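You operate a simulated robot arm through the tools that you are given. There is no shell and no other tool.

You run a simulated robot arm. Do the job below in one go: nothing can be reset, and whatever is moved stays where it is left.

TASK
Sweep the grit off the port forward lid and empty the dustpan.
Fine: black hand brush; the pan holds the day's sweepings: tip it into the grey bucket after the sweep; put both back. Set down upright: hand brush. What is to be rubbed or washed off counts as gone when no trace of it is left.
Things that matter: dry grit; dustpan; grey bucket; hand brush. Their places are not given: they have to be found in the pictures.

The check looks at the end state, three seconds after you hand in, the way a careful person would. Anything else that was tipped, shoved, dropped, spilled or broken makes it a failure. A push-on lid holds only when it is set on centred and level and pressed home; a screw cap is set on level and turned clockwise until tight.

THE ROBOT
A 6-joint arm with a two-finger gripper, fixed in place. Base frame: the origin is at the foot of the arm, x ahead of it, y to its left, z up; the work surface is at about z = 44.2. Lengths are in cm, angles in degrees, forces in N, time in s.
Its first joint turns from -166.0 to 166.0 degrees. Payload 3.43 kg.
The tool frame sits at the grasp point between the pads (the TCP): z along the fingers, y along the line on which they close. The tips reach 2 cm beyond it. Largest opening 19 cm; the body of the gripper starts 24.8 cm behind the TCP.
Orientation is that of the tool frame in the base frame, as [roll, pitch, yaw] about the fixed x, y, z axes, in that order (R = Rz(yaw) Ry(pitch) Rx(roll)). With the fingers straight down and closing along the base's y, the tool's x points along the base's -x, its y along +y and its z along -z.

THE INTERFACE
- The arm moves only by the tool step_arm. Its argument "motion" is text: rows parted by semicolons, each of 7 numbers parted by spaces: the turn, a rotation vector about the base's x, y, z in degrees, then the shift along the base's x, y, z in cm, then the opening in per cent of the stroke, from 0 (shut) to 100 (fully open). In form: ax ay az dx dy dz claw; .... A call has 1 to 20 rows; each row is the pose to reach, as a shift and turn from the pose commanded when the call began. Each row takes 0.2 s and may step no farther than 5 cm and 8.6 degrees from the row before; otherwise, or with a gripper value out of range, the whole call is refused. Where a pose cannot be reached the arm comes as near as it can. A force on the tool above 40 N (or 10 N above the force at the start of the call, whichever is more), or a blocked arm, ends the call early, and 0.2 s more pass. The fingers move at their own pace (about 4.5 cm/s each) and stop on an object; they squeeze with about 23 N. The grip force told is the motor's: it shows also when the fingers shut on nothing. Time passes only in rows, and 0.2 s behind the last, so rows that repeat a pose let the fingers close. The reply holds the time, the measured pose of the TCP, the force on the tool along the base axes, the opening and the grip force, in the units named above and with some noise, with the torque about the TCP (base axes, N m) and any sound that the robot's microphone picked up.
- Cameras (640 x 400 px; columns grow to the right, rows downward): "scene" is fixed at [39.84, 65.27, 105.19]; the picture's right is [-0.76, 0.65, 0.00], its down [-0.57, -0.66, -0.50] and it looks along [-0.32, -0.38, 0.87] (base axes); focal length 214 px, centre (320, 200). "wrist" rides on the gripper at [7, -0.8, -28.8] in the tool frame; the picture's right is [0.12, 0.99, 0.00], its down [-0.96, 0.11, -0.25] and it looks along [-0.25, 0.03, 0.97] (tool axes); focal length 261 px, centre (320, 200).
- grab_frame(camera): a new picture of that camera. It takes no simulated time.
- slide_trunk(by): slides the trunk up (or, below 0, down) by that many cm; the arm rides with it, the base frame stays. It gives what a move gives, with no picture.
- pixel_to_xyz(camera, pixels): for up to 12 pixels [column, row] of the newest picture of that camera ("zoom" is the newest enlarged one), the place [x, y, z] in the base frame of the surface seen there, good to about 0.3 cm. It takes no simulated time.
- close_up(camera, box): a new picture of the part [left, top, right, bottom] of that camera's present view, enlarged. It takes no simulated time.
- finish_job(): hands the job in; it is judged then, once.

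Open the gripper and draw the arm clear of the work before you hand the job in, unless the task says otherwise.

The tools are called after ">>>" by a JSON object that holds its "fn" and its "kwargs". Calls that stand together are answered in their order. step_arm: Moves the arm, as the interface text tells. Its arguments: {"type":"object","properties":{"motion":{"type":"string"}},"required":["motion"]} The other tools are called the same way: slide_trunk (by) slides the trunk up or down; grab_frame (camera) takes a picture; pixel_to_xyz (camera, pixels) gives the place of the surface under pixels of a picture; close_up (camera, box) takes an enlarged picture of a part of a camera's view; finish_job () hands the job in.

At the start:

```text
clock: 0.0
eef_pos: [67.42, 20.62, 104.64]
tcp_rot: [179.9, 0.1, -180.0]
wrist_force: [-0.5, 0.4, 0.0]
moment: [-0.01, -0.01, 0.02]
width: 19.0
finger_force: 0.1
trunk travel left (down, up): [-17.5, 6.5]
```

scene: 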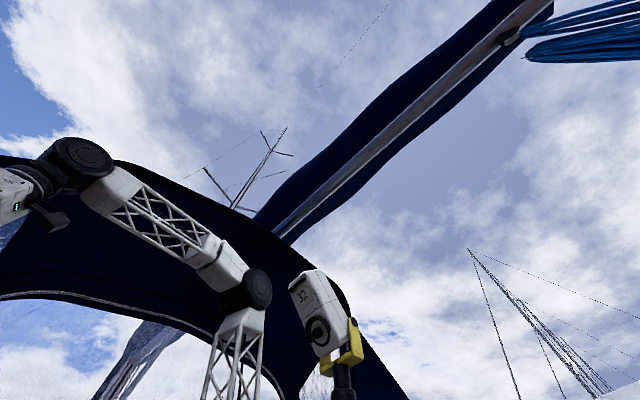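
wrist: 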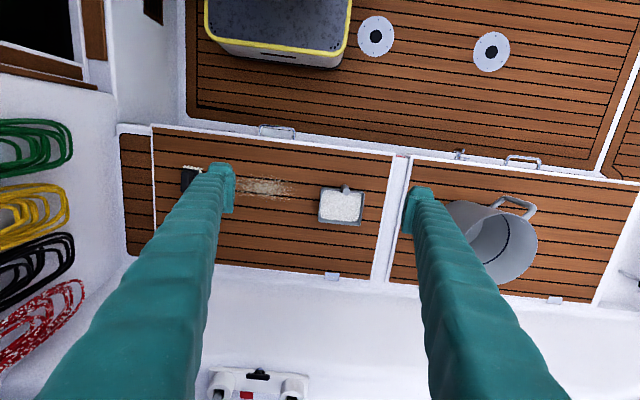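

The scene camera looks up into the sky, so the wrist view is the useful one; it shows a brush near (190,180), grit near (260,187), the pan near (342,205), and the grey bucket near (495,240). I'll enlarge these parts.

>>> {"fn": "close_up", "kwargs": {"camera": "wrist", "box": [110, 110, 410, 300]}}

>>> {"fn": "grab_frame", "kwargs": {"camera": "wrist"}}

```text
2.11 times, centred on (260, 205) of wrist
```

zoom: 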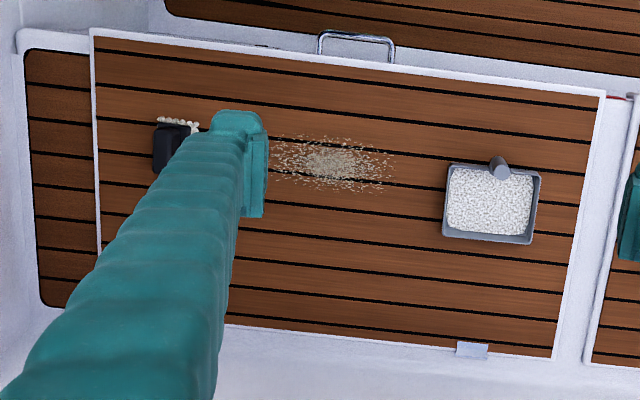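

```text
taken
```

wrist: 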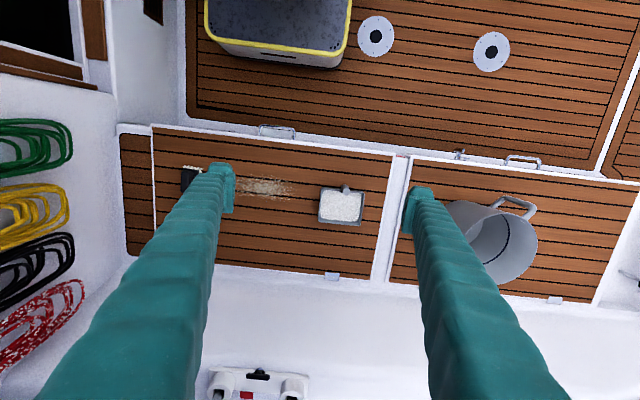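

The enlarged view shows the brush (bristles light, at zoom (178,125)), the grit patch around zoom (330,163), and the pan with its contents, at zoom (490,203). I'll measure their places.

>>> {"fn": "pixel_to_xyz", "kwargs": {"camera": "zoom", "pixels": [[178, 122], [170, 150], [330, 163], [270, 140], [392, 185], [447, 165], [540, 172], [532, 243], [443, 235], [490, 203], [500, 165], [420, 280]]}}

>>> {"fn": "pixel_to_xyz", "kwargs": {"camera": "wrist", "pixels": [[447, 203], [537, 240], [500, 283], [520, 200], [505, 240], [480, 250], [600, 200], [330, 276], [275, 128], [385, 220], [250, 290], [290, 385]]}}

```text
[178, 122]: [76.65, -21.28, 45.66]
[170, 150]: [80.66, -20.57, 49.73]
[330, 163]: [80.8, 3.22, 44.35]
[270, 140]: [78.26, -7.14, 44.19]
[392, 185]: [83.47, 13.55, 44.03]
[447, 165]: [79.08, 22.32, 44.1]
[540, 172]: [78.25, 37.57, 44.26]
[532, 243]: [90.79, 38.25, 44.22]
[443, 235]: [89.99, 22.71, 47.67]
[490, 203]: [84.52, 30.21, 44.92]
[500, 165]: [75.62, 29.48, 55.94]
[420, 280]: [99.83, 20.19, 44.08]
```

```text
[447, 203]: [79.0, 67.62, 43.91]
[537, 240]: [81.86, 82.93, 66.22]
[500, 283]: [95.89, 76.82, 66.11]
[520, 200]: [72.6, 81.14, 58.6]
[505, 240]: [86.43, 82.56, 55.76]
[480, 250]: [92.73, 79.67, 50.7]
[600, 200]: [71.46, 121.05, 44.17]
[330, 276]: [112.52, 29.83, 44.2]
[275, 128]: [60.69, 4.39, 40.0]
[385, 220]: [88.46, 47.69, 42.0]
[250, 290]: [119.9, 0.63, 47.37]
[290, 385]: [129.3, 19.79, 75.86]
```

The pan lies around x 78–91, y 22–38, with something upright at (75.6, 29.5, 56), which is probably its handle. The bucket is far out at about (85, 78) with its rim at z 66. I'll bring the camera down over the pan to see its shape.

>>> {"fn": "step_arm", "kwargs": {"motion": "0 0 0 -0.5 1.2 -4 100; 0 0 0 -1 2.4 -8 100; 0 0 0 -1.5 3.6 -12 100; 0 0 0 -2 4.8 -16 100; 0 0 0 -2.5 6 -20 100; 0 0 0 -3 7.2 -24 100; 0 0 0 -3.5 8.4 -27 100"}}

>>> {"fn": "grab_frame", "kwargs": {"camera": "wrist"}}

>>> {"fn": "grab_frame", "kwargs": {"camera": "scene"}}

```text
clock: 1.6
eef_pos: [63.88, 29.33, 77.93]
tcp_rot: [179.9, 0.0, 179.9]
wrist_force: [-0.8, -0.2, -1.3]
moment: [0.02, -0.07, -0.02]
width: 19.0
finger_force: 0.0
trunk travel left (down, up): [-17.5, 6.5]
```

```text
taken
```

wrist: 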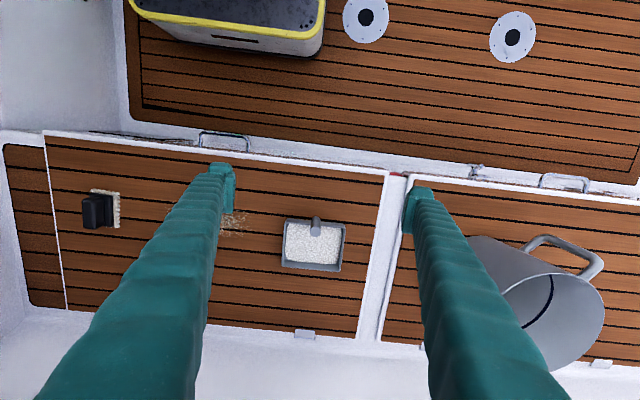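

```text
taken
```

scene: 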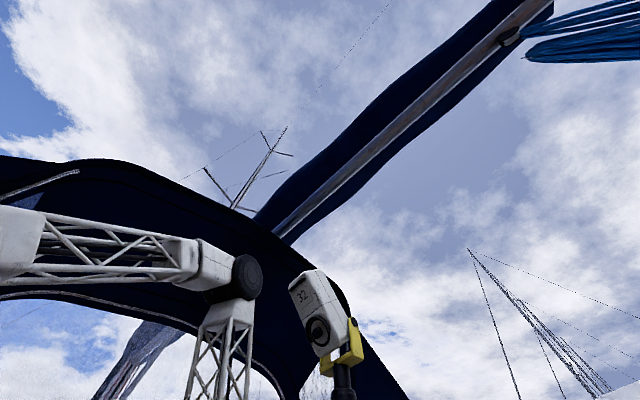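

The brush now shows clear at (100,210) and the pan at (313,243). I'll enlarge each of them, and the bucket as well.

>>> {"fn": "close_up", "kwargs": {"camera": "wrist", "box": [265, 200, 361, 280]}}

>>> {"fn": "pixel_to_xyz", "kwargs": {"camera": "zoom", "pixels": [[335, 135], [335, 160], [335, 200], [320, 270], [130, 160], [530, 175], [515, 375], [115, 345], [320, 360], [330, 220], [200, 250], [450, 250]]}}

>>> {"fn": "close_up", "kwargs": {"camera": "wrist", "box": [60, 170, 156, 250]}}

>>> {"fn": "pixel_to_xyz", "kwargs": {"camera": "zoom", "pixels": [[210, 180], [210, 220], [210, 270], [160, 220], [260, 220], [300, 220], [340, 250], [370, 250], [370, 150], [390, 250], [320, 160], [330, 290]]}}

>>> {"fn": "close_up", "kwargs": {"camera": "wrist", "box": [400, 160, 640, 400]}}

```text
5.00 times, centred on (313, 240) of wrist
```

zoom: 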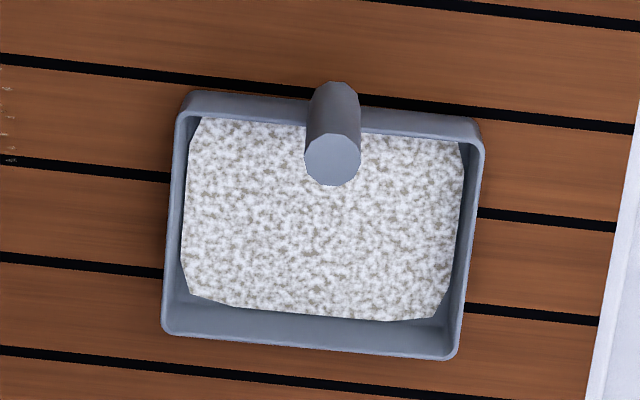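

```text
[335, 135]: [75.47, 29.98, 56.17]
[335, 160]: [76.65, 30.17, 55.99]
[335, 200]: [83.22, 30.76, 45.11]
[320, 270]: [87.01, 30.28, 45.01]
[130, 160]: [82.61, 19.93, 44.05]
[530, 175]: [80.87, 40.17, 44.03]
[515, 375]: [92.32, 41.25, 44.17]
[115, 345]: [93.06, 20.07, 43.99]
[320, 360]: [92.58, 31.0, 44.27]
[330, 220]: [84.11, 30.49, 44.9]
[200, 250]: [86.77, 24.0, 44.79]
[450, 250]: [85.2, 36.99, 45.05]
```

```text
5.00 times, centred on (108, 210) of wrist
```

zoom: 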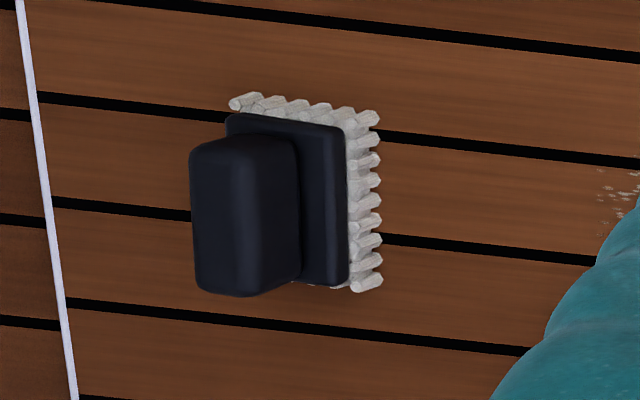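

```text
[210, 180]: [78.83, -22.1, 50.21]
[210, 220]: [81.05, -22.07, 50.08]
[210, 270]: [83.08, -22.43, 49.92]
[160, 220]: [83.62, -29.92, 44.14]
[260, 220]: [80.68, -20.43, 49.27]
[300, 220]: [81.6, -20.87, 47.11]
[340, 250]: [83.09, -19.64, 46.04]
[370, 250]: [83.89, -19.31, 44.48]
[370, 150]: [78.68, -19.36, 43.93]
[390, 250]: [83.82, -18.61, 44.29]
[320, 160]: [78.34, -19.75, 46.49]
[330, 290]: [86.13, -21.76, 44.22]
```

```text
1.67 times, centred on (520, 280) of wrist
```

zoom: 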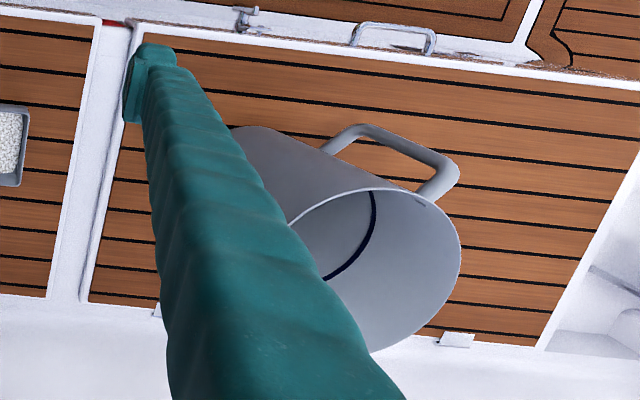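

The brush has a narrow grip whose top is at z≈50 around (81, -22), with its bristles down. The pan is a tray with a vertical round handle whose top cap is at about (76.5, 30, 56). Next I'll move over to look into the bucket and find its centre and rim.

>>> {"fn": "step_arm", "kwargs": {"motion": "0 0 0 -0.2 3.5 2.5 100; 0 0 0 -0.4 7 5 100; 0 0 0 -0.6 10.5 7.5 100; 0 0 0 -0.8 14 10 100; 0 0 0 -1 17.5 12.5 100; 0 0 0 -1.2 21 15 100; 0 0 0 -1.4 25 16.5 100; 0 0 0 -1.6 29 18 100; 0 0 0 -1.8 33 18 100; 0 0 0 -2 37 18 100"}}

>>> {"fn": "grab_frame", "kwargs": {"camera": "wrist"}}

```text
clock: 3.8
eef_pos: [62.0, 65.97, 95.51]
tcp_rot: [-179.9, 0.0, 180.0]
wrist_force: [0.6, -1.2, 1.2]
moment: [0.21, -0.01, 0.05]
width: 19.0
finger_force: 0.1
trunk travel left (down, up): [-17.5, 6.5]
```

```text
taken
```

wrist: 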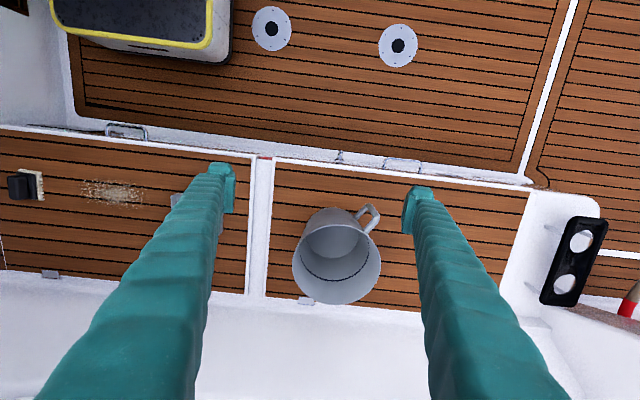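

The bucket is now fully in view, rim around (336,262) and floor around (336,240). I'll measure the rim, floor and handle.

>>> {"fn": "close_up", "kwargs": {"camera": "wrist", "box": [280, 190, 400, 310]}}

>>> {"fn": "pixel_to_xyz", "kwargs": {"camera": "wrist", "pixels": [[293, 262], [380, 260], [336, 304], [336, 222], [305, 290], [368, 290], [336, 240], [376, 212], [366, 222], [336, 270], [250, 240], [370, 300]]}}

```text
3.33 times, centred on (340, 250) of wrist
```

zoom: 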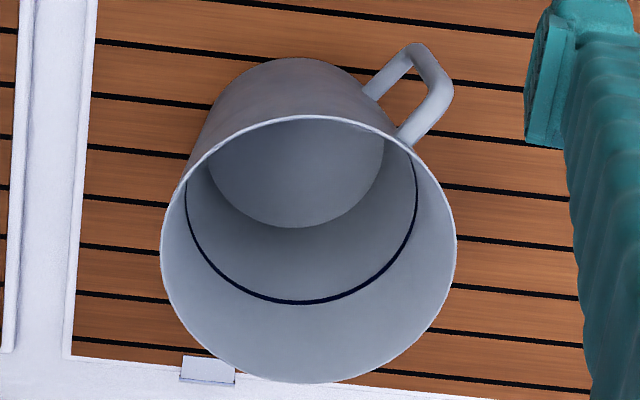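

```text
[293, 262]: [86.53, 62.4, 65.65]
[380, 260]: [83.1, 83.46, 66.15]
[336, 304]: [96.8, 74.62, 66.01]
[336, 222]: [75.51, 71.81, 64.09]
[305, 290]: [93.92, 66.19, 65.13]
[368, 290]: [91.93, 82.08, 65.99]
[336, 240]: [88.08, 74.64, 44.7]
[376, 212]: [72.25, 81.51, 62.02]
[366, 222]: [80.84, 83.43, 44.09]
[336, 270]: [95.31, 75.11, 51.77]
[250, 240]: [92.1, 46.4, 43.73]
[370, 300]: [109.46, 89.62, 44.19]
```

Rim readings give a bucket centre of about (86, 73) with an 11 cm rim radius at z 66, and its side handle lies toward (73, 81). I'll go back to the grit and brush area for clear views before starting the sweep.

>>> {"fn": "step_arm", "kwargs": {"motion": "0 0 0 0 -4 0 100; 0 0 0 0 -8 0 100; 0 0 0 0 -12 -1 100; 0 0 0 0 -16 -2 100; 0 0 0 0 -20 -3 100; 0 0 0 0 -24 -4 100; 0 0 0 0 -28 -5 100; 0 0 0 0 -32 -6 100; 0 0 0 0 -36 -7 100; 0 0 0 0 -40 -8 100; 0 0 0 0 -44 -9 100; 0 0 0 0 -48 -10 100; 0 0 0 0 -52 -11 100; 0 0 0 0 -56 -12 100; 0 0 0 0 -60 -13 100; 0 0 0 0 -64 -14 100; 0 0 0 0 -66 -15.5 100"}}

>>> {"fn": "grab_frame", "kwargs": {"camera": "wrist"}}

```text
clock: 7.4
eef_pos: [61.55, 0.02, 80.17]
tcp_rot: [180.0, 0.0, 180.0]
wrist_force: [-0.7, 0.2, 0.4]
moment: [-0.03, -0.06, 0.02]
width: 19.02
finger_force: 0.1
trunk travel left (down, up): [-17.5, 6.5]
```

```text
taken
```

wrist: 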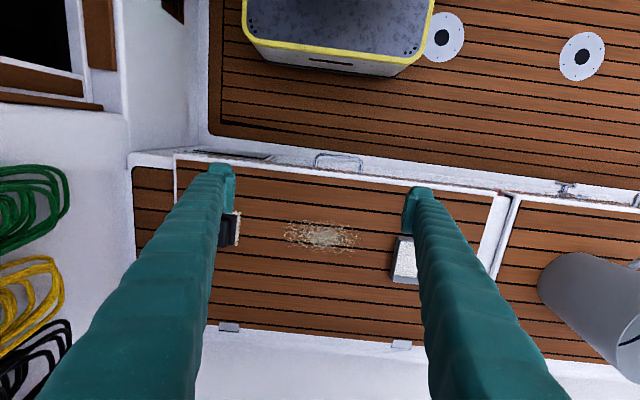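

The grit patch lies clear between the fingers around (322,236). I'll enlarge it, measure its edges, and also read the heights of the ledge and sole.

>>> {"fn": "close_up", "kwargs": {"camera": "wrist", "box": [250, 195, 390, 275]}}

>>> {"fn": "pixel_to_xyz", "kwargs": {"camera": "wrist", "pixels": [[284, 235], [362, 238], [322, 221], [322, 252], [285, 222], [358, 250], [340, 160], [340, 100], [480, 130], [340, 172], [340, 55], [120, 160]]}}

```text
4.57 times, centred on (320, 235) of wrist
```

zoom: 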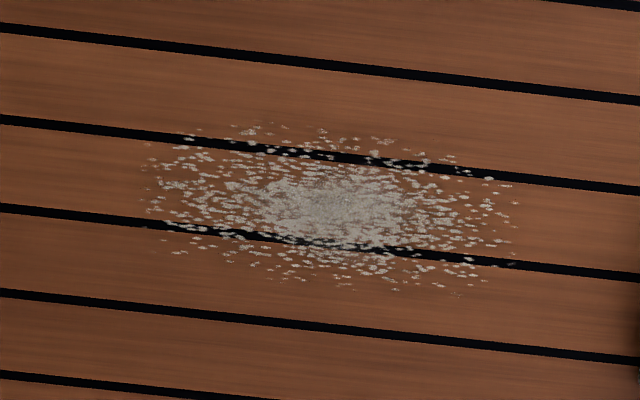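

```text
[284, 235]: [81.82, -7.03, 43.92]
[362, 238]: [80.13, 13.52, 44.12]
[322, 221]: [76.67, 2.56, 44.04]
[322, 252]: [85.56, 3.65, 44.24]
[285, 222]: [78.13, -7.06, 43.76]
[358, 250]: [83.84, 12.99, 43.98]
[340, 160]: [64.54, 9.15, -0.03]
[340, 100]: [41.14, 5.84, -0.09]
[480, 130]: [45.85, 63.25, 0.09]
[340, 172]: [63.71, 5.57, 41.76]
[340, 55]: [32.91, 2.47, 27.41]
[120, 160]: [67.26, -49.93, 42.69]
```

The sole is at z≈0 (the lids are a bench at 44.2), and the grit spans x≈75.7–87, y≈-8–14. I'll go to a hover above the brush grip at about (80.8, -21.9), closing the fingers partway on the way.

>>> {"fn": "step_arm", "kwargs": {"motion": "0 0 0 2.3 -2.7 -2.2 100; 0 0 0 4.6 -5.4 -4.4 90; 0 0 0 6.9 -8.1 -6.6 80; 0 0 0 9.2 -10.8 -8.8 70; 0 0 0 11.5 -13.5 -11 60; 0 0 0 13.8 -16.2 -13.2 50; 0 0 0 16.4 -19 -15.4 45; 0 0 0 18.9 -21.9 -17.6 45; 0 0 0 18.9 -21.9 -17.6 45; 0 0 0 18.9 -21.9 -17.6 45"}}

>>> {"fn": "grab_frame", "kwargs": {"camera": "wrist"}}

>>> {"fn": "close_up", "kwargs": {"camera": "wrist", "box": [240, 150, 400, 250]}}

```text
clock: 9.6
eef_pos: [80.77, -21.85, 62.35]
tcp_rot: [179.9, 0.0, 179.9]
wrist_force: [0.5, 0.2, 0.1]
moment: [-0.02, 0.0, -0.02]
width: 8.54
finger_force: 0.0
trunk travel left (down, up): [-17.5, 6.5]
```

```text
taken
```

wrist: 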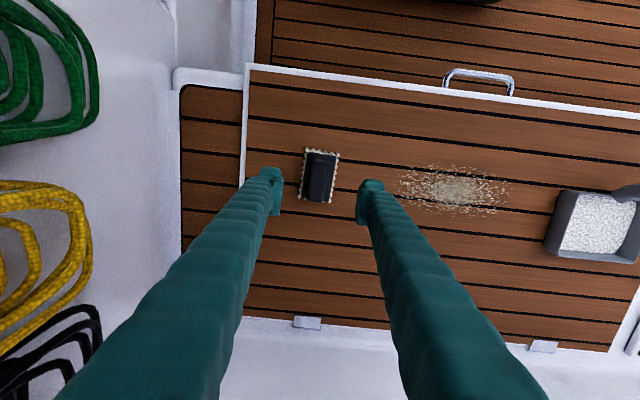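

```text
4.00 times, centred on (320, 200) of wrist
```

zoom: 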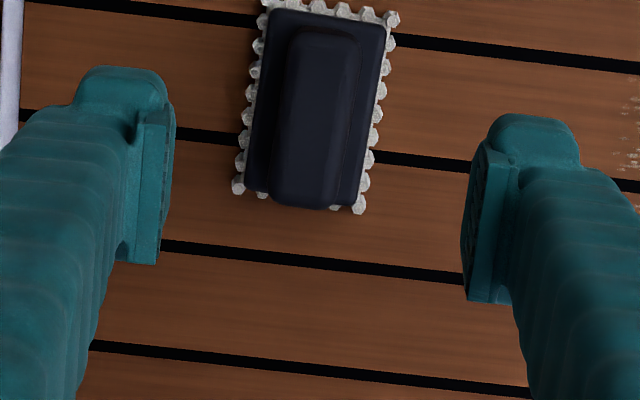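

The brush shows in full from above at zoom (315,110), with a black grip running along x. I'll measure its grip, block corners and bristle edges.

>>> {"fn": "pixel_to_xyz", "kwargs": {"camera": "zoom", "pixels": [[325, 50], [320, 110], [305, 180], [290, 110], [350, 110], [280, 25], [380, 40], [260, 180], [350, 200], [238, 187], [392, 18], [357, 207]]}}

>>> {"fn": "close_up", "kwargs": {"camera": "wrist", "box": [520, 160, 640, 280]}}

>>> {"fn": "pixel_to_xyz", "kwargs": {"camera": "zoom", "pixels": [[240, 100], [205, 150], [100, 280], [130, 250], [160, 230], [200, 110], [320, 200], [400, 320], [420, 335], [150, 310], [90, 265], [350, 330]]}}

```text
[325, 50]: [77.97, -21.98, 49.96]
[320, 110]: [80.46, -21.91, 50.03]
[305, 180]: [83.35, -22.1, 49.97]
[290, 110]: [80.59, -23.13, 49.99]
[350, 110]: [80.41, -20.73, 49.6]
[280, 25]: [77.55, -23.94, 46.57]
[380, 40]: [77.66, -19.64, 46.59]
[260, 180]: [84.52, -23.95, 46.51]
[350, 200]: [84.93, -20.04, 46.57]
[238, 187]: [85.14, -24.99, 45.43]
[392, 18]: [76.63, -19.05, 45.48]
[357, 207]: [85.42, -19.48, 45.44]
```

```text
3.33 times, centred on (580, 220) of wrist
```

zoom: 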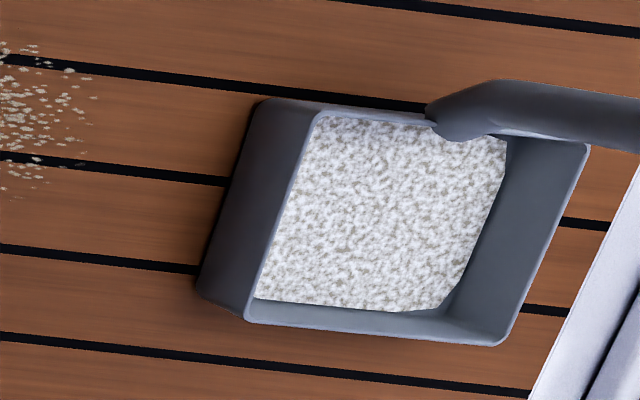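

```text
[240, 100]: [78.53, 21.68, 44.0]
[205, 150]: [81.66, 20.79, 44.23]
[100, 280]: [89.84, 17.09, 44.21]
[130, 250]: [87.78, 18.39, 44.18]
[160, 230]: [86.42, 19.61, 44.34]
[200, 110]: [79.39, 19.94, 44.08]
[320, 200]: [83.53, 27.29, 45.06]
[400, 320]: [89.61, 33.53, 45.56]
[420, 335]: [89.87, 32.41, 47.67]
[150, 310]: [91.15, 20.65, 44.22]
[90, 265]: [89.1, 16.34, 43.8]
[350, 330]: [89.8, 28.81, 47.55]
```

The brush grip centre is at (80.8, -21.95), with its top at z 50 and the block's back at 46.6. I'll lower to TCP z≈49, so the tips clear the block, and close on the grip.

>>> {"fn": "step_arm", "kwargs": {"motion": "0 0 0 0 -0.05 -4 45; 0 0 0 0 -0.05 -8 45; 0 0 0 0 -0.05 -11 45; 0 0 0 0 -0.05 -13 45; 0 0 0 0 -0.05 -13.5 45; 0 0 0 0 -0.05 -13.5 45; 0 0 0 0 -0.05 -13.5 10; 0 0 0 0 -0.05 -13.5 5; 0 0 0 0 -0.05 -13.5 5; 0 0 0 0 -0.05 -13.5 5; 0 0 0 0 -0.05 -13.5 5"}}

>>> {"fn": "grab_frame", "kwargs": {"camera": "wrist"}}

```text
clock: 12.0
eef_pos: [80.7, -21.9, 49.05]
tcp_rot: [179.9, 0.1, -180.0]
wrist_force: [0.7, 1.5, 0.2]
moment: [0.03, 0.04, 0.0]
width: 2.87
finger_force: 22.6
trunk travel left (down, up): [-17.5, 6.5]
```

```text
taken
```

wrist: 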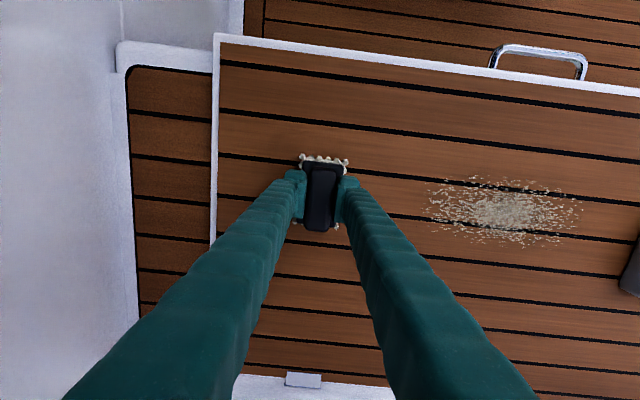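

The brush is held (width 2.87, grip force 22.6). I'll lift it a little, carry it to just before the grit at y≈-12.5, and lower it until the bristles touch.

>>> {"fn": "step_arm", "kwargs": {"motion": "0 0 0 0 0 1.5 5; 0 0 0 0.2 1 3 5; 0 0 0 0.4 5 3 5; 0 0 0 0.5 9 3 5; 0 0 0 0.5 9.4 1.5 5; 0 0 0 0.5 9.4 0.3 5; 0 0 0 0.5 9.4 0 5; 0 0 0 0.5 9.4 -0.2 5; 0 0 0 0.5 9.4 -0.2 5"}}

>>> {"fn": "grab_frame", "kwargs": {"camera": "wrist"}}

```text
clock: 14.0
eef_pos: [81.17, -12.45, 48.7]
tcp_rot: [-180.0, 0.1, 180.0]
wrist_force: [-10.7, -1.2, 32.4]
moment: [-0.02, 0.08, -0.04]
width: 2.89
finger_force: 23.2
trunk travel left (down, up): [-17.5, 6.5]
```

```text
taken
```

wrist: 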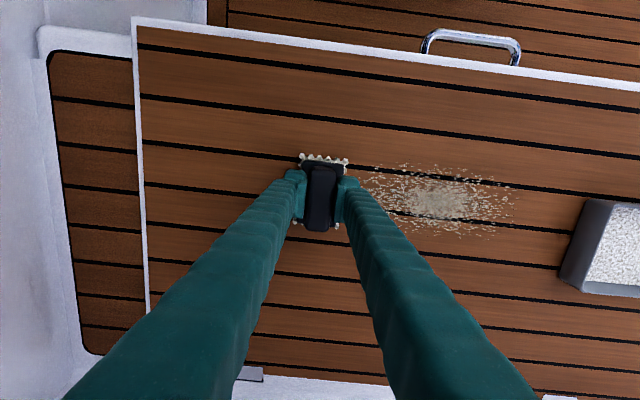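

At 0.2 cm below resting height the force is already 32 N, so the contact is stiff. I'll ease up by 0.1 cm and make the first stroke toward +y, stopping at y≈16 short of the pan.

>>> {"fn": "step_arm", "kwargs": {"motion": "0 0 0 0 0 0.1 5; 0 0 0 0 2 0.1 5; 0 0 0 0 4 0.1 5; 0 0 0 0 6 0.1 5; 0 0 0 0 8 0.1 5; 0 0 0 0 10 0.1 5; 0 0 0 0 12 0.1 5; 0 0 0 0 14 0.1 5; 0 0 0 0 16 0.1 5; 0 0 0 0 18 0.1 5; 0 0 0 0 20 0.1 5; 0 0 0 0 22 0.1 5; 0 0 0 0 24 0.1 5; 0 0 0 0 26 0.1 5; 0 0 0 0 28 0.1 5; 0 0 0 0 28.5 0.1 5"}}

>>> {"fn": "grab_frame", "kwargs": {"camera": "wrist"}}

```text
clock: 17.4
eef_pos: [81.21, 15.94, 48.93]
tcp_rot: [-180.0, 0.1, -179.9]
wrist_force: [1.5, -9.9, 13.1]
moment: [-0.14, 0.01, 0.01]
width: 2.85
finger_force: 23.0
trunk travel left (down, up): [-17.5, 6.5]
```

```text
taken
```

wrist: 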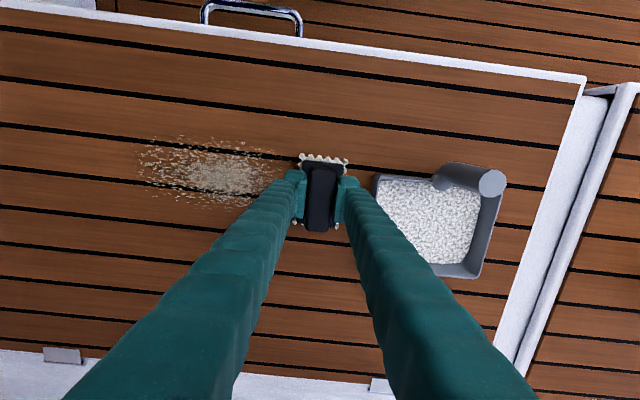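

The grit patch at (210,168) looks little changed after one stroke at 13 N. I'll enlarge it to compare.

>>> {"fn": "close_up", "kwargs": {"camera": "wrist", "box": [120, 120, 300, 220]}}

```text
3.56 times, centred on (210, 170) of wrist
```

zoom: 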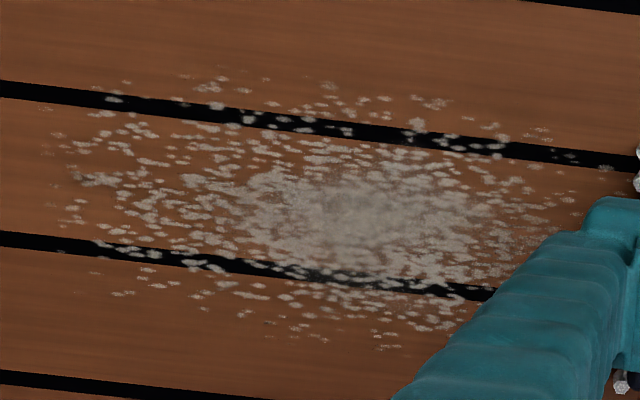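

Up close the patch seems a bit paler, so it wears away with rubbing. I'll keep scrubbing with back-and-forth passes over three lanes at the same height.

>>> {"fn": "step_arm", "kwargs": {"motion": "0 0 0 -1 -2 0 5; 0 0 0 -2 -5 0 5; 0 0 0 -2 -9 0 5; 0 0 0 -2 -13 0 5; 0 0 0 -2 -17 0 5; 0 0 0 -2 -21 0 5; 0 0 0 -2 -25 0 5; 0 0 0 0 -25.5 0 5; 0 0 0 0 -22 0 5; 0 0 0 0 -18 0 5; 0 0 0 0 -14 0 5; 0 0 0 0 -10 0 5; 0 0 0 0 -6 0 5; 0 0 0 0 -2 0 5; 0 0 0 2.5 -2 0 5; 0 0 0 2.5 -6 0 5; 0 0 0 2.5 -10 0 5; 0 0 0 2.5 -14 0 5; 0 0 0 2.5 -18 0 5; 0 0 0 2.5 -22 0 5"}}

>>> {"fn": "grab_frame", "kwargs": {"camera": "wrist"}}

```text
clock: 21.6
eef_pos: [83.99, -5.87, 48.87]
tcp_rot: [180.0, 0.1, -180.0]
wrist_force: [-0.5, 0.2, -0.2]
moment: [-0.11, 0.02, -0.01]
width: 2.88
finger_force: 22.7
trunk travel left (down, up): [-17.5, 6.5]
```

```text
taken
```

wrist: 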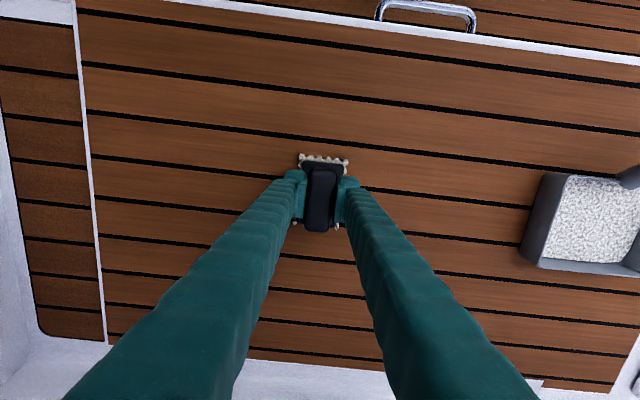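

The grit looks gone in this view, and the contact force has dropped to about zero. I'll enlarge the whole swept region to look for traces.

>>> {"fn": "close_up", "kwargs": {"camera": "wrist", "box": [340, 130, 540, 260]}}

>>> {"fn": "close_up", "kwargs": {"camera": "wrist", "box": [200, 120, 400, 250]}}

```text
3.08 times, centred on (440, 195) of wrist
```

zoom: 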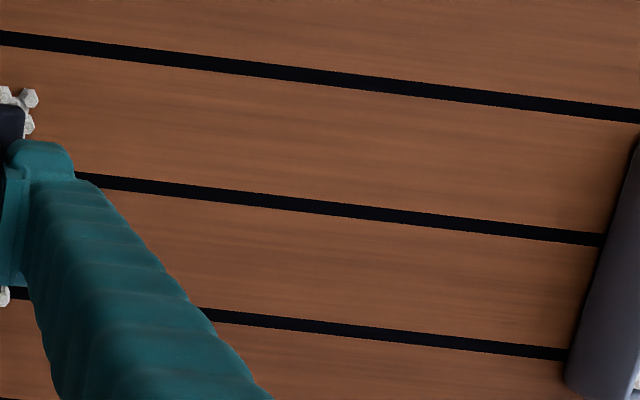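

```text
3.08 times, centred on (300, 185) of wrist
```

zoom: 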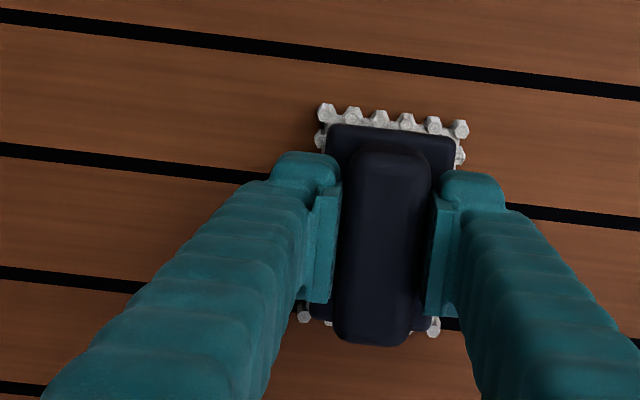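

No trace shows on the visible part of the lid. I'll lift the brush and carry it back above its original spot, then check the strip that was under the fingers.

>>> {"fn": "step_arm", "kwargs": {"motion": "0 0 0 0 0 2 5; 0 0 0 0 0 5 5; 0 0 0 -1 -4 6 5; 0 0 0 -2 -8 6 5; 0 0 0 -3 -12 6 5; 0 0 0 -3 -15.9 6 5; 0 0 0 -3 -15.9 6 5"}}

>>> {"fn": "grab_frame", "kwargs": {"camera": "wrist"}}

>>> {"fn": "close_up", "kwargs": {"camera": "wrist", "box": [390, 140, 590, 265]}}

```text
clock: 23.2
eef_pos: [80.66, -21.81, 54.91]
tcp_rot: [-180.0, -0.1, -179.9]
wrist_force: [-0.3, -0.7, -1.4]
moment: [0.01, -0.02, 0.0]
width: 2.87
finger_force: 23.1
trunk travel left (down, up): [-17.5, 6.5]
```

```text
taken
```

wrist: 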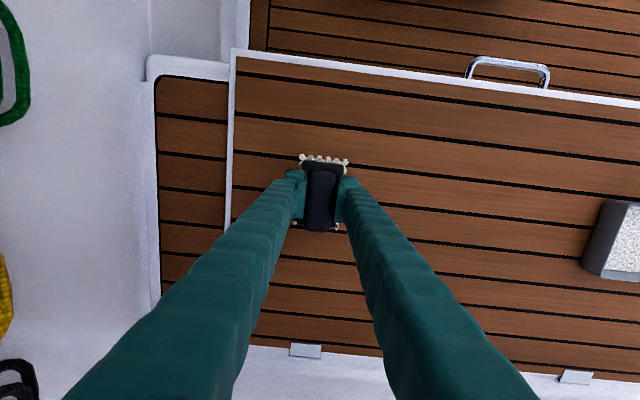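

```text
3.20 times, centred on (490, 202) of wrist
```

zoom: 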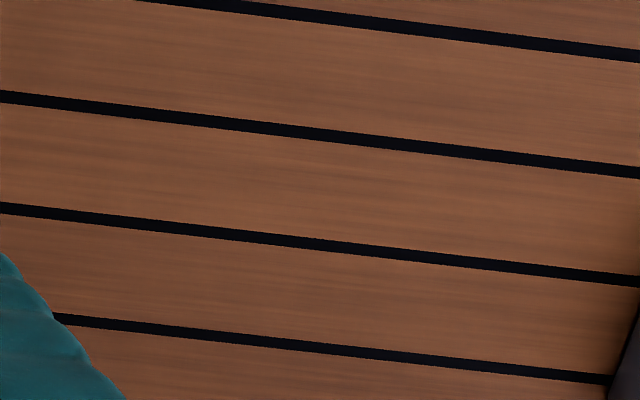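

The swept area appears bare. I'll look closer, at higher magnification, for faint specks before putting the brush down.

>>> {"fn": "close_up", "kwargs": {"camera": "wrist", "box": [390, 150, 490, 215]}}

>>> {"fn": "close_up", "kwargs": {"camera": "wrist", "box": [470, 160, 590, 240]}}

```text
6.15 times, centred on (440, 182) of wrist
```

zoom: 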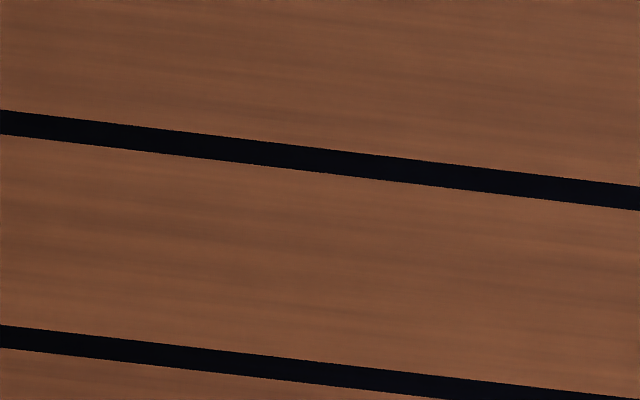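

```text
5.00 times, centred on (530, 200) of wrist
```

zoom: 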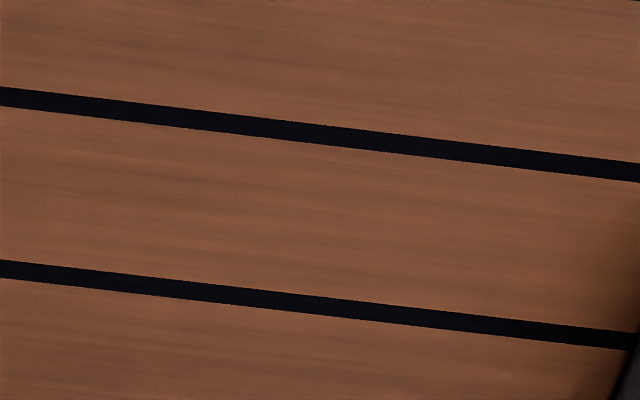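

The planks and black seams are clean even at 5–6 times. I'll lower the brush onto its original spot in small final steps and read the contact force before letting go.

>>> {"fn": "step_arm", "kwargs": {"motion": "0 0 0 0 0 -3 5; 0 0 0 0 0 -5 5; 0 0 0 0 0 -5.7 5; 0 0 0 0 0 -5.9 5; 0 0 0 0 0 -6 5; 0 0 0 0 0 -6 5"}}

```text
clock: 24.6
eef_pos: [80.89, -21.68, 48.87]
tcp_rot: [-180.0, -0.1, 180.0]
wrist_force: [-0.3, 0.0, -0.3]
moment: [-0.02, -0.02, -0.02]
width: 2.88
finger_force: 23.5
trunk travel left (down, up): [-17.5, 6.5]
```

The force reads about zero, so the bristles are just touching or barely clear. I'll lower another 0.15 cm in small steps.

>>> {"fn": "step_arm", "kwargs": {"motion": "0 0 0 0 0 -0.05 5; 0 0 0 0 0 -0.1 5; 0 0 0 0 0 -0.1 5"}}

```text
clock: 25.4
eef_pos: [80.69, -21.85, 48.81]
tcp_rot: [-180.0, 0.0, 180.0]
wrist_force: [0.6, -0.1, -0.9]
moment: [-0.02, -0.03, 0.01]
width: 2.89
finger_force: 22.9
trunk travel left (down, up): [-17.5, 6.5]
```

There is still no contact at a commanded 48.84, so the brush slid up a little in the grip while sweeping. I'll continue down slowly.

>>> {"fn": "step_arm", "kwargs": {"motion": "0 0 0 0 0 -0.05 5; 0 0 0 0 0 -0.1 5; 0 0 0 0 0 -0.1 5"}}

```text
clock: 26.2
eef_pos: [80.85, -21.81, 48.79]
tcp_rot: [-180.0, 0.0, 180.0]
wrist_force: [-0.8, -0.9, 7.5]
moment: [0.02, 0.01, -0.01]
width: 2.88
finger_force: 22.5
trunk travel left (down, up): [-17.5, 6.5]
```

The bristles now press the lid with about 7.5 N at the original spot. I'll open the fingers and rise clear.

>>> {"fn": "step_arm", "kwargs": {"motion": "0 0 0 0 0 0.05 5; 0 0 0 0 0 0.05 20; 0 0 0 0 0 0.05 35; 0 0 0 0 0 0.05 42; 0 0 0 0 0 0.05 42; 0 0 0 0 0 0.05 42; 0 0 0 0 0 2 42; 0 0 0 0 0 6 42; 0 0 0 0 0 10 42; 0 0 0 0 0 14 42"}}

>>> {"fn": "grab_frame", "kwargs": {"camera": "wrist"}}

>>> {"fn": "close_up", "kwargs": {"camera": "wrist", "box": [240, 140, 400, 240]}}

>>> {"fn": "pixel_to_xyz", "kwargs": {"camera": "zoom", "pixels": [[325, 90], [320, 150], [305, 220], [280, 65], [380, 80], [260, 220], [350, 240]]}}

```text
clock: 28.4
eef_pos: [81.08, -21.72, 62.87]
tcp_rot: [-180.0, 0.0, 180.0]
wrist_force: [0.8, 0.9, -1.3]
moment: [0.02, 0.06, 0.01]
width: 7.97
finger_force: 0.1
trunk travel left (down, up): [-17.5, 6.5]
```

```text
taken
```

wrist: 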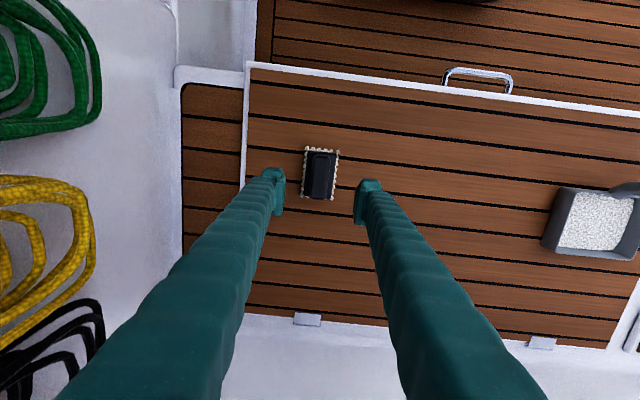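

```text
4.00 times, centred on (320, 190) of wrist
```

zoom: 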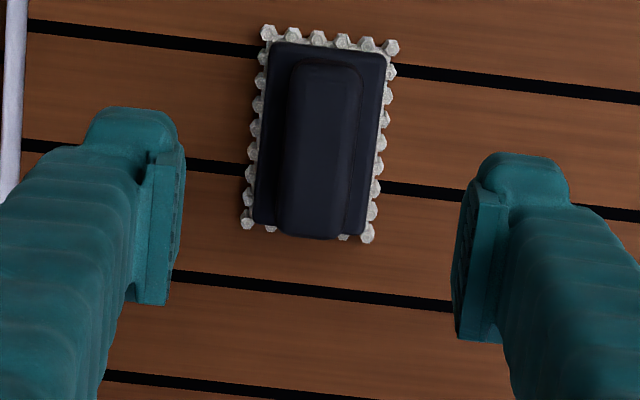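

```text
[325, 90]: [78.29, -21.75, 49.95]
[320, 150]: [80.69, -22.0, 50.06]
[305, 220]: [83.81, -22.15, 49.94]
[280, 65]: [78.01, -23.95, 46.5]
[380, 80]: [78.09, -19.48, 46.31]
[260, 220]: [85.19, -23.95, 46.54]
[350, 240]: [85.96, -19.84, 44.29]
```

The brush stands upright at its old spot, with readings within about 0.3 cm of the originals, and the lid is clean. Next is the pan: I'll pitch the tool to 20° below horizontal while moving above its handle at about (76.5, 30), so that a roll about the tool axis can tip it later.

>>> {"fn": "step_arm", "kwargs": {"motion": "0 -5.8 0 -0.33 4 1 42; 0 -11.6 0 -0.66 8 2 42; 0 -17.4 0 -1 12 3 42; 0 -23.2 0 -1.3 16 4 42; 0 -29 0 -1.65 20 5 42; 0 -34.8 0 -2 24 6 42; 0 -40.6 0 -2.3 28 7 42; 0 -46.4 0 -2.6 32 8 42; 0 -52.2 0 -3 36 9 42; 0 -58 0 -3.3 40 10 42; 0 -63.8 0 -3.65 44 11 42; 0 -70 0 -4 48 12 42; 0 -70 0 -4.3 51.9 12.3 42; 0 -70 0 -4.3 51.9 12.3 42"}}

>>> {"fn": "grab_frame", "kwargs": {"camera": "wrist"}}

>>> {"fn": "grab_frame", "kwargs": {"camera": "scene"}}

```text
clock: 31.4
eef_pos: [87.53, 12.96, 81.88]
tcp_rot: [172.3, 67.8, -171.8]
wrist_force: [0.1, -0.5, 0.2]
moment: [0.02, 0.04, -0.01]
width: 7.97
finger_force: 0.1
out of reach, approached as far as the arm can: row 5, 6, 7, 8, 9, 10, 11, 12, 13, 14
trunk travel left (down, up): [-17.5, 6.5]
```

```text
taken
```

wrist: 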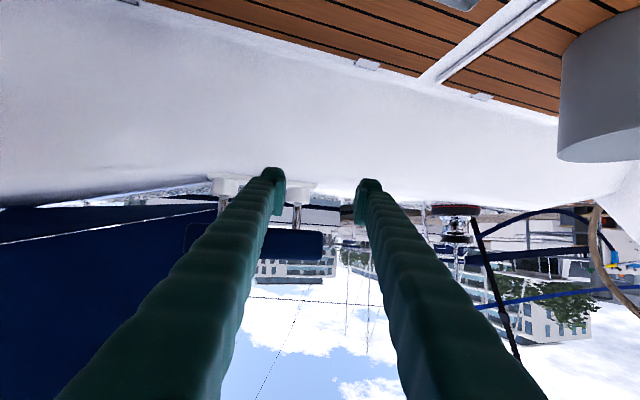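

```text
taken
```

scene: 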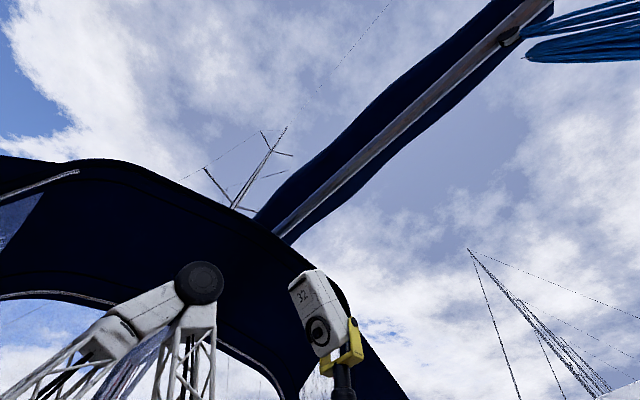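

Rows 5–14 were out of reach because the wrist came too near the base, and the arm stopped at (87.5, 13, 81.9). I'll send a null row to learn whether the commanded pose is the requested one or the one reached.

>>> {"fn": "step_arm", "kwargs": {"motion": "0 0 0 0 0 0 42"}}

```text
clock: 31.8
eef_pos: [87.45, 12.9, 81.7]
tcp_rot: [172.4, 67.8, -171.7]
wrist_force: [-0.7, -0.5, -0.2]
moment: [0.02, 0.01, 0.01]
width: 8.01
finger_force: 0.0
trunk travel left (down, up): [-17.5, 6.5]
```

The commanded pose is the reached one. I'll swing the tool's heading from about 16° to 60°, pointing mostly along +y, which keeps the wrist farther from the base and makes the fingers close nearly across the pan's fore-aft axis.

>>> {"fn": "step_arm", "kwargs": {"motion": "0 0 7.25 0 0.5 0 42; 0 0 14.5 0 1 0 42; 0 0 21.75 0 2 0 42; 0 0 29 0 3 0 42; 0 0 36.25 0 4 0 42; 0 0 43.5 0 5 0 42; 0 0 43.5 0 5 0 42"}}

>>> {"fn": "grab_frame", "kwargs": {"camera": "wrist"}}

```text
clock: 33.4
eef_pos: [89.54, 18.63, 80.65]
tcp_rot: [172.3, 67.8, -128.3]
wrist_force: [0.1, 0.5, 0.6]
moment: [0.02, 0.01, -0.03]
width: 7.99
finger_force: 0.2
trunk travel left (down, up): [-17.5, 6.5]
```

```text
taken
```

wrist: 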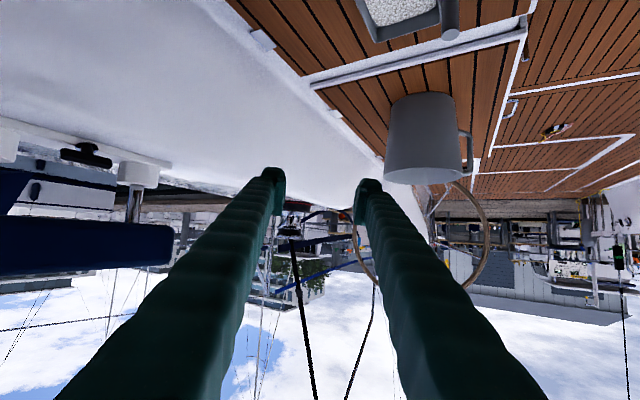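

The tool now heads at azimuth 60° and 22° down, with the pan visible at the top of this upside-down view at (400,20). I'll level the closing line by about 3° and move above the pan handle, staying at z≈72.

>>> {"fn": "step_arm", "kwargs": {"motion": "-0.3 -0.5 0.2 -2.6 2.3 -1.7 42; -0.6 -1 0.5 -5.2 4.6 -3.4 42; -0.9 -1.5 0.7 -7.8 6.9 -5.2 42; -1.2 -2 0.9 -10.4 9.2 -6.9 42; -1.44 -2.49 1.16 -13 11.4 -8.6 42; -1.44 -2.49 1.16 -13 11.4 -8.6 42"}}

>>> {"fn": "grab_frame", "kwargs": {"camera": "wrist"}}

```text
clock: 34.8
eef_pos: [76.8, 30.21, 71.99]
tcp_rot: [179.1, 67.7, -120.7]
wrist_force: [0.2, 0.5, 0.7]
moment: [-0.01, -0.01, 0.03]
width: 7.98
finger_force: 0.0
trunk travel left (down, up): [-17.5, 6.5]
```

```text
taken
```

wrist: 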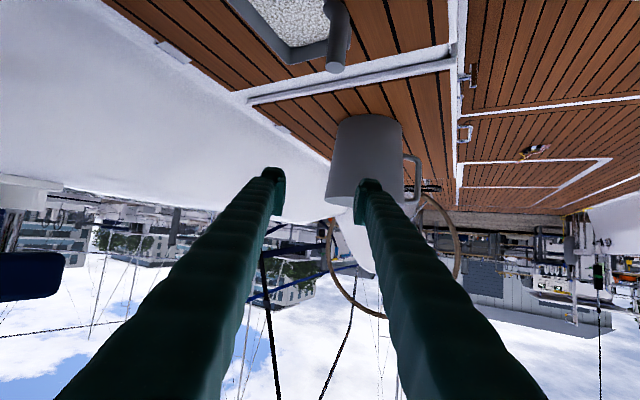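

The handle's cap shows at (337,65) with its shaft going up to (335,15) in this inverted view. I'll enlarge it and measure the handle line and the pan rim.

>>> {"fn": "close_up", "kwargs": {"camera": "wrist", "box": [230, 0, 390, 100]}}

>>> {"fn": "pixel_to_xyz", "kwargs": {"camera": "zoom", "pixels": [[420, 240], [430, 272], [440, 200], [420, 150], [455, 150], [425, 60], [460, 60], [410, 20], [445, 20], [200, 180], [300, 225], [380, 200]]}}

```text
4.00 times, centred on (310, 50) of wrist
```

zoom: 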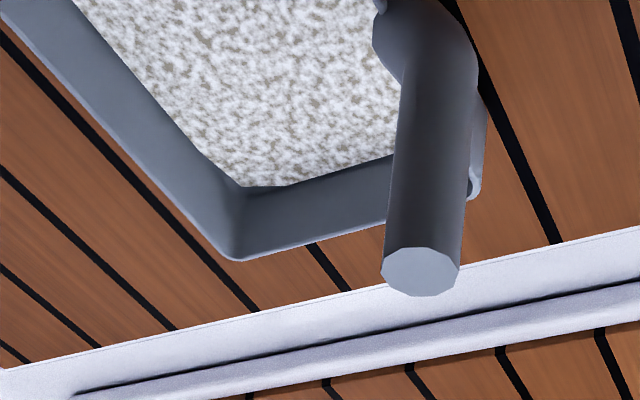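

```text
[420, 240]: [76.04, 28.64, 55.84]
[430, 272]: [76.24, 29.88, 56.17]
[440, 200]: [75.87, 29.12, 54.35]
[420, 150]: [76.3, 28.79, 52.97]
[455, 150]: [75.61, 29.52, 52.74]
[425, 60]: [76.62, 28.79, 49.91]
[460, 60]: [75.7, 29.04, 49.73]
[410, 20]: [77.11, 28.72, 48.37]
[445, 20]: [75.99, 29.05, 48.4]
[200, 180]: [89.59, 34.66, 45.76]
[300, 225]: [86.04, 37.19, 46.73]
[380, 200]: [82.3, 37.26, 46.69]
```

The handle axis is at about (76.25, 29.9), straight from z≈49.5 to its cap at 56.2, with a diameter of about 2.2. I'll lower with a small correction to z≈57 and check that the handle sits centred between the fingers.

>>> {"fn": "step_arm", "kwargs": {"motion": "0 0 0 -0.2 -0.1 -4 42; 0 0 0 -0.4 -0.2 -8 42; 0 0 0 -0.4 -0.2 -12 42; 0 0 0 -0.4 -0.2 -15 42; 0 0 0 -0.4 -0.2 -15 42"}}

>>> {"fn": "grab_frame", "kwargs": {"camera": "wrist"}}

>>> {"fn": "close_up", "kwargs": {"camera": "wrist", "box": [240, 100, 400, 200]}}

>>> {"fn": "pixel_to_xyz", "kwargs": {"camera": "zoom", "pixels": [[320, 200], [320, 240], [320, 150], [300, 200], [340, 200], [150, 300], [170, 300], [470, 320], [320, 100]]}}

```text
clock: 36.0
eef_pos: [81.49, 30.29, 61.8]
tcp_rot: [171.3, 65.4, -126.1]
wrist_force: [0.0, -0.8, 0.1]
moment: [0.03, 0.0, 0.0]
width: 7.99
finger_force: 0.1
out of reach, approached as far as the arm can: row 1, 2, 3, 4, 5
trunk travel left (down, up): [-17.5, 6.5]
```

```text
taken
```

wrist: 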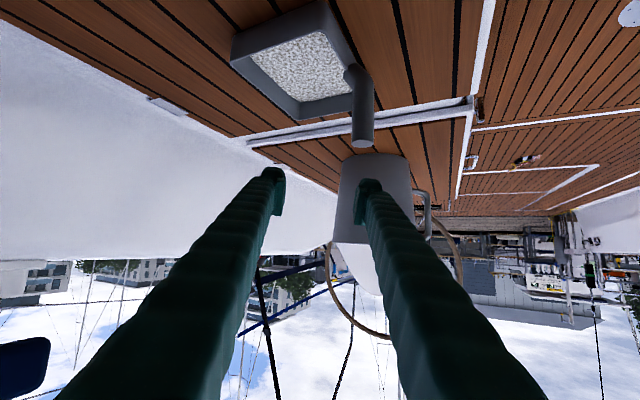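

```text
4.00 times, centred on (320, 150) of wrist
```

zoom: 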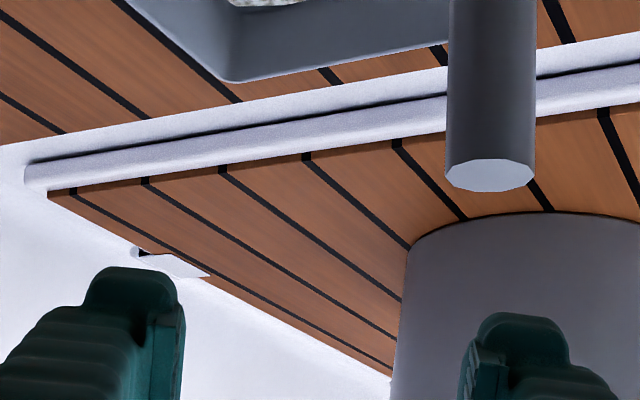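

```text
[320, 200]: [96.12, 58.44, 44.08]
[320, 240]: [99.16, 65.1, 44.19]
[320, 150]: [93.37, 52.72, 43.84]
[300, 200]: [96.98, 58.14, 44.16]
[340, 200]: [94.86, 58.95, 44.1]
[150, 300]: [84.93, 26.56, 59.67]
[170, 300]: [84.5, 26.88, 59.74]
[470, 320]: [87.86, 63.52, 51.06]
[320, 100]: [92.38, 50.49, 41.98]
```

The wrist is too close to the base at this heading: lower and nearer runs out of reach, and it stopped at (81.5, 30.3, 61.8). I'll rise and swing the tool to point straight along +y (azimuth 90°), which puts the wrist farther out and closes the fingers along x.

>>> {"fn": "step_arm", "kwargs": {"motion": "0 0 0 0 0 3 42; 0 0 6.6 -0.5 0 6 42; 0 0 13.2 -1.5 0 8 42; 0 0 19.8 -2.8 -0.1 8.2 42; 0 0 26.5 -4 -0.2 8.2 42; 0 0 26.5 -5.2 -0.4 8.2 42; 0 0 26.5 -5.2 -0.4 8.2 42"}}

>>> {"fn": "grab_frame", "kwargs": {"camera": "wrist"}}

```text
clock: 37.6
eef_pos: [76.29, 29.37, 70.13]
tcp_rot: [171.4, 65.5, -99.7]
wrist_force: [0.3, 0.6, 0.9]
moment: [-0.01, 0.01, 0.01]
width: 7.98
finger_force: 0.0
trunk travel left (down, up): [-17.5, 6.5]
```

```text
taken
```

wrist: 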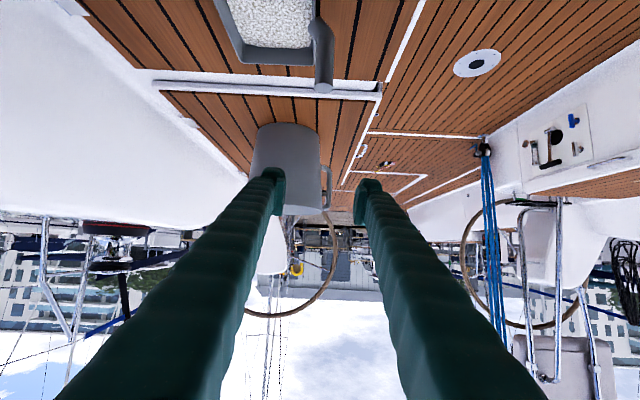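

Now the tool heads along +y with a residual 4° roll. I'll level it, centre at y≈29.9, and lower to about z 58, checking for reach.

>>> {"fn": "step_arm", "kwargs": {"motion": "2.3 -3.64 1.64 0 0.3 0 42; 2.3 -3.64 1.64 0 0.5 -4 42; 2.3 -3.64 1.64 0 0.5 -8 42; 2.3 -3.64 1.64 0 0.5 -12 42; 2.3 -3.64 1.64 0 0.5 -12 42"}}

>>> {"fn": "grab_frame", "kwargs": {"camera": "wrist"}}

>>> {"fn": "close_up", "kwargs": {"camera": "wrist", "box": [240, 90, 400, 190]}}

```text
clock: 38.8
eef_pos: [76.03, 30.12, 58.24]
tcp_rot: [-179.9, 68.2, -90.1]
wrist_force: [-0.4, -0.7, 0.4]
moment: [-0.01, 0.0, 0.04]
width: 7.97
finger_force: 0.0
trunk travel left (down, up): [-17.5, 6.5]
```

```text
taken
```

wrist: 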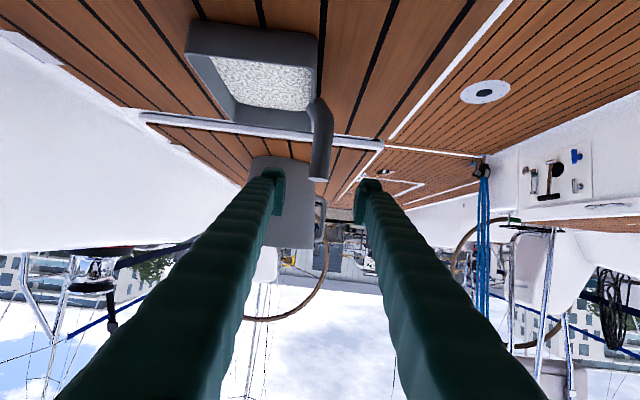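

```text
4.00 times, centred on (320, 140) of wrist
```

zoom: 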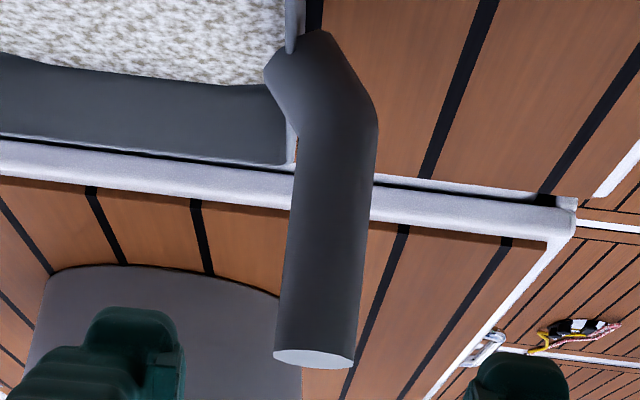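

The reach is fine here, and the handle (cap near wrist (318,180)) lies about midway between the fingers at 285 and 355. I'll measure the handle again from this view.

>>> {"fn": "pixel_to_xyz", "kwargs": {"camera": "zoom", "pixels": [[314, 358], [295, 340], [345, 340], [320, 340], [325, 250], [330, 150], [285, 250], [365, 250], [300, 200], [370, 150], [150, 340], [480, 375]]}}

```text
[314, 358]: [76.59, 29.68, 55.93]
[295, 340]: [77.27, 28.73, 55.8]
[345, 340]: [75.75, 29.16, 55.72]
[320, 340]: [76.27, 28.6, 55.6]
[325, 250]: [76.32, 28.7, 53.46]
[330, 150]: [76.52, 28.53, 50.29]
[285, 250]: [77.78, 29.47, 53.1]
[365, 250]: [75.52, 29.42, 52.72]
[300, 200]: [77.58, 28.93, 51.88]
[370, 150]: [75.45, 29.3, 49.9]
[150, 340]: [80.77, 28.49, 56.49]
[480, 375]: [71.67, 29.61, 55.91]
```

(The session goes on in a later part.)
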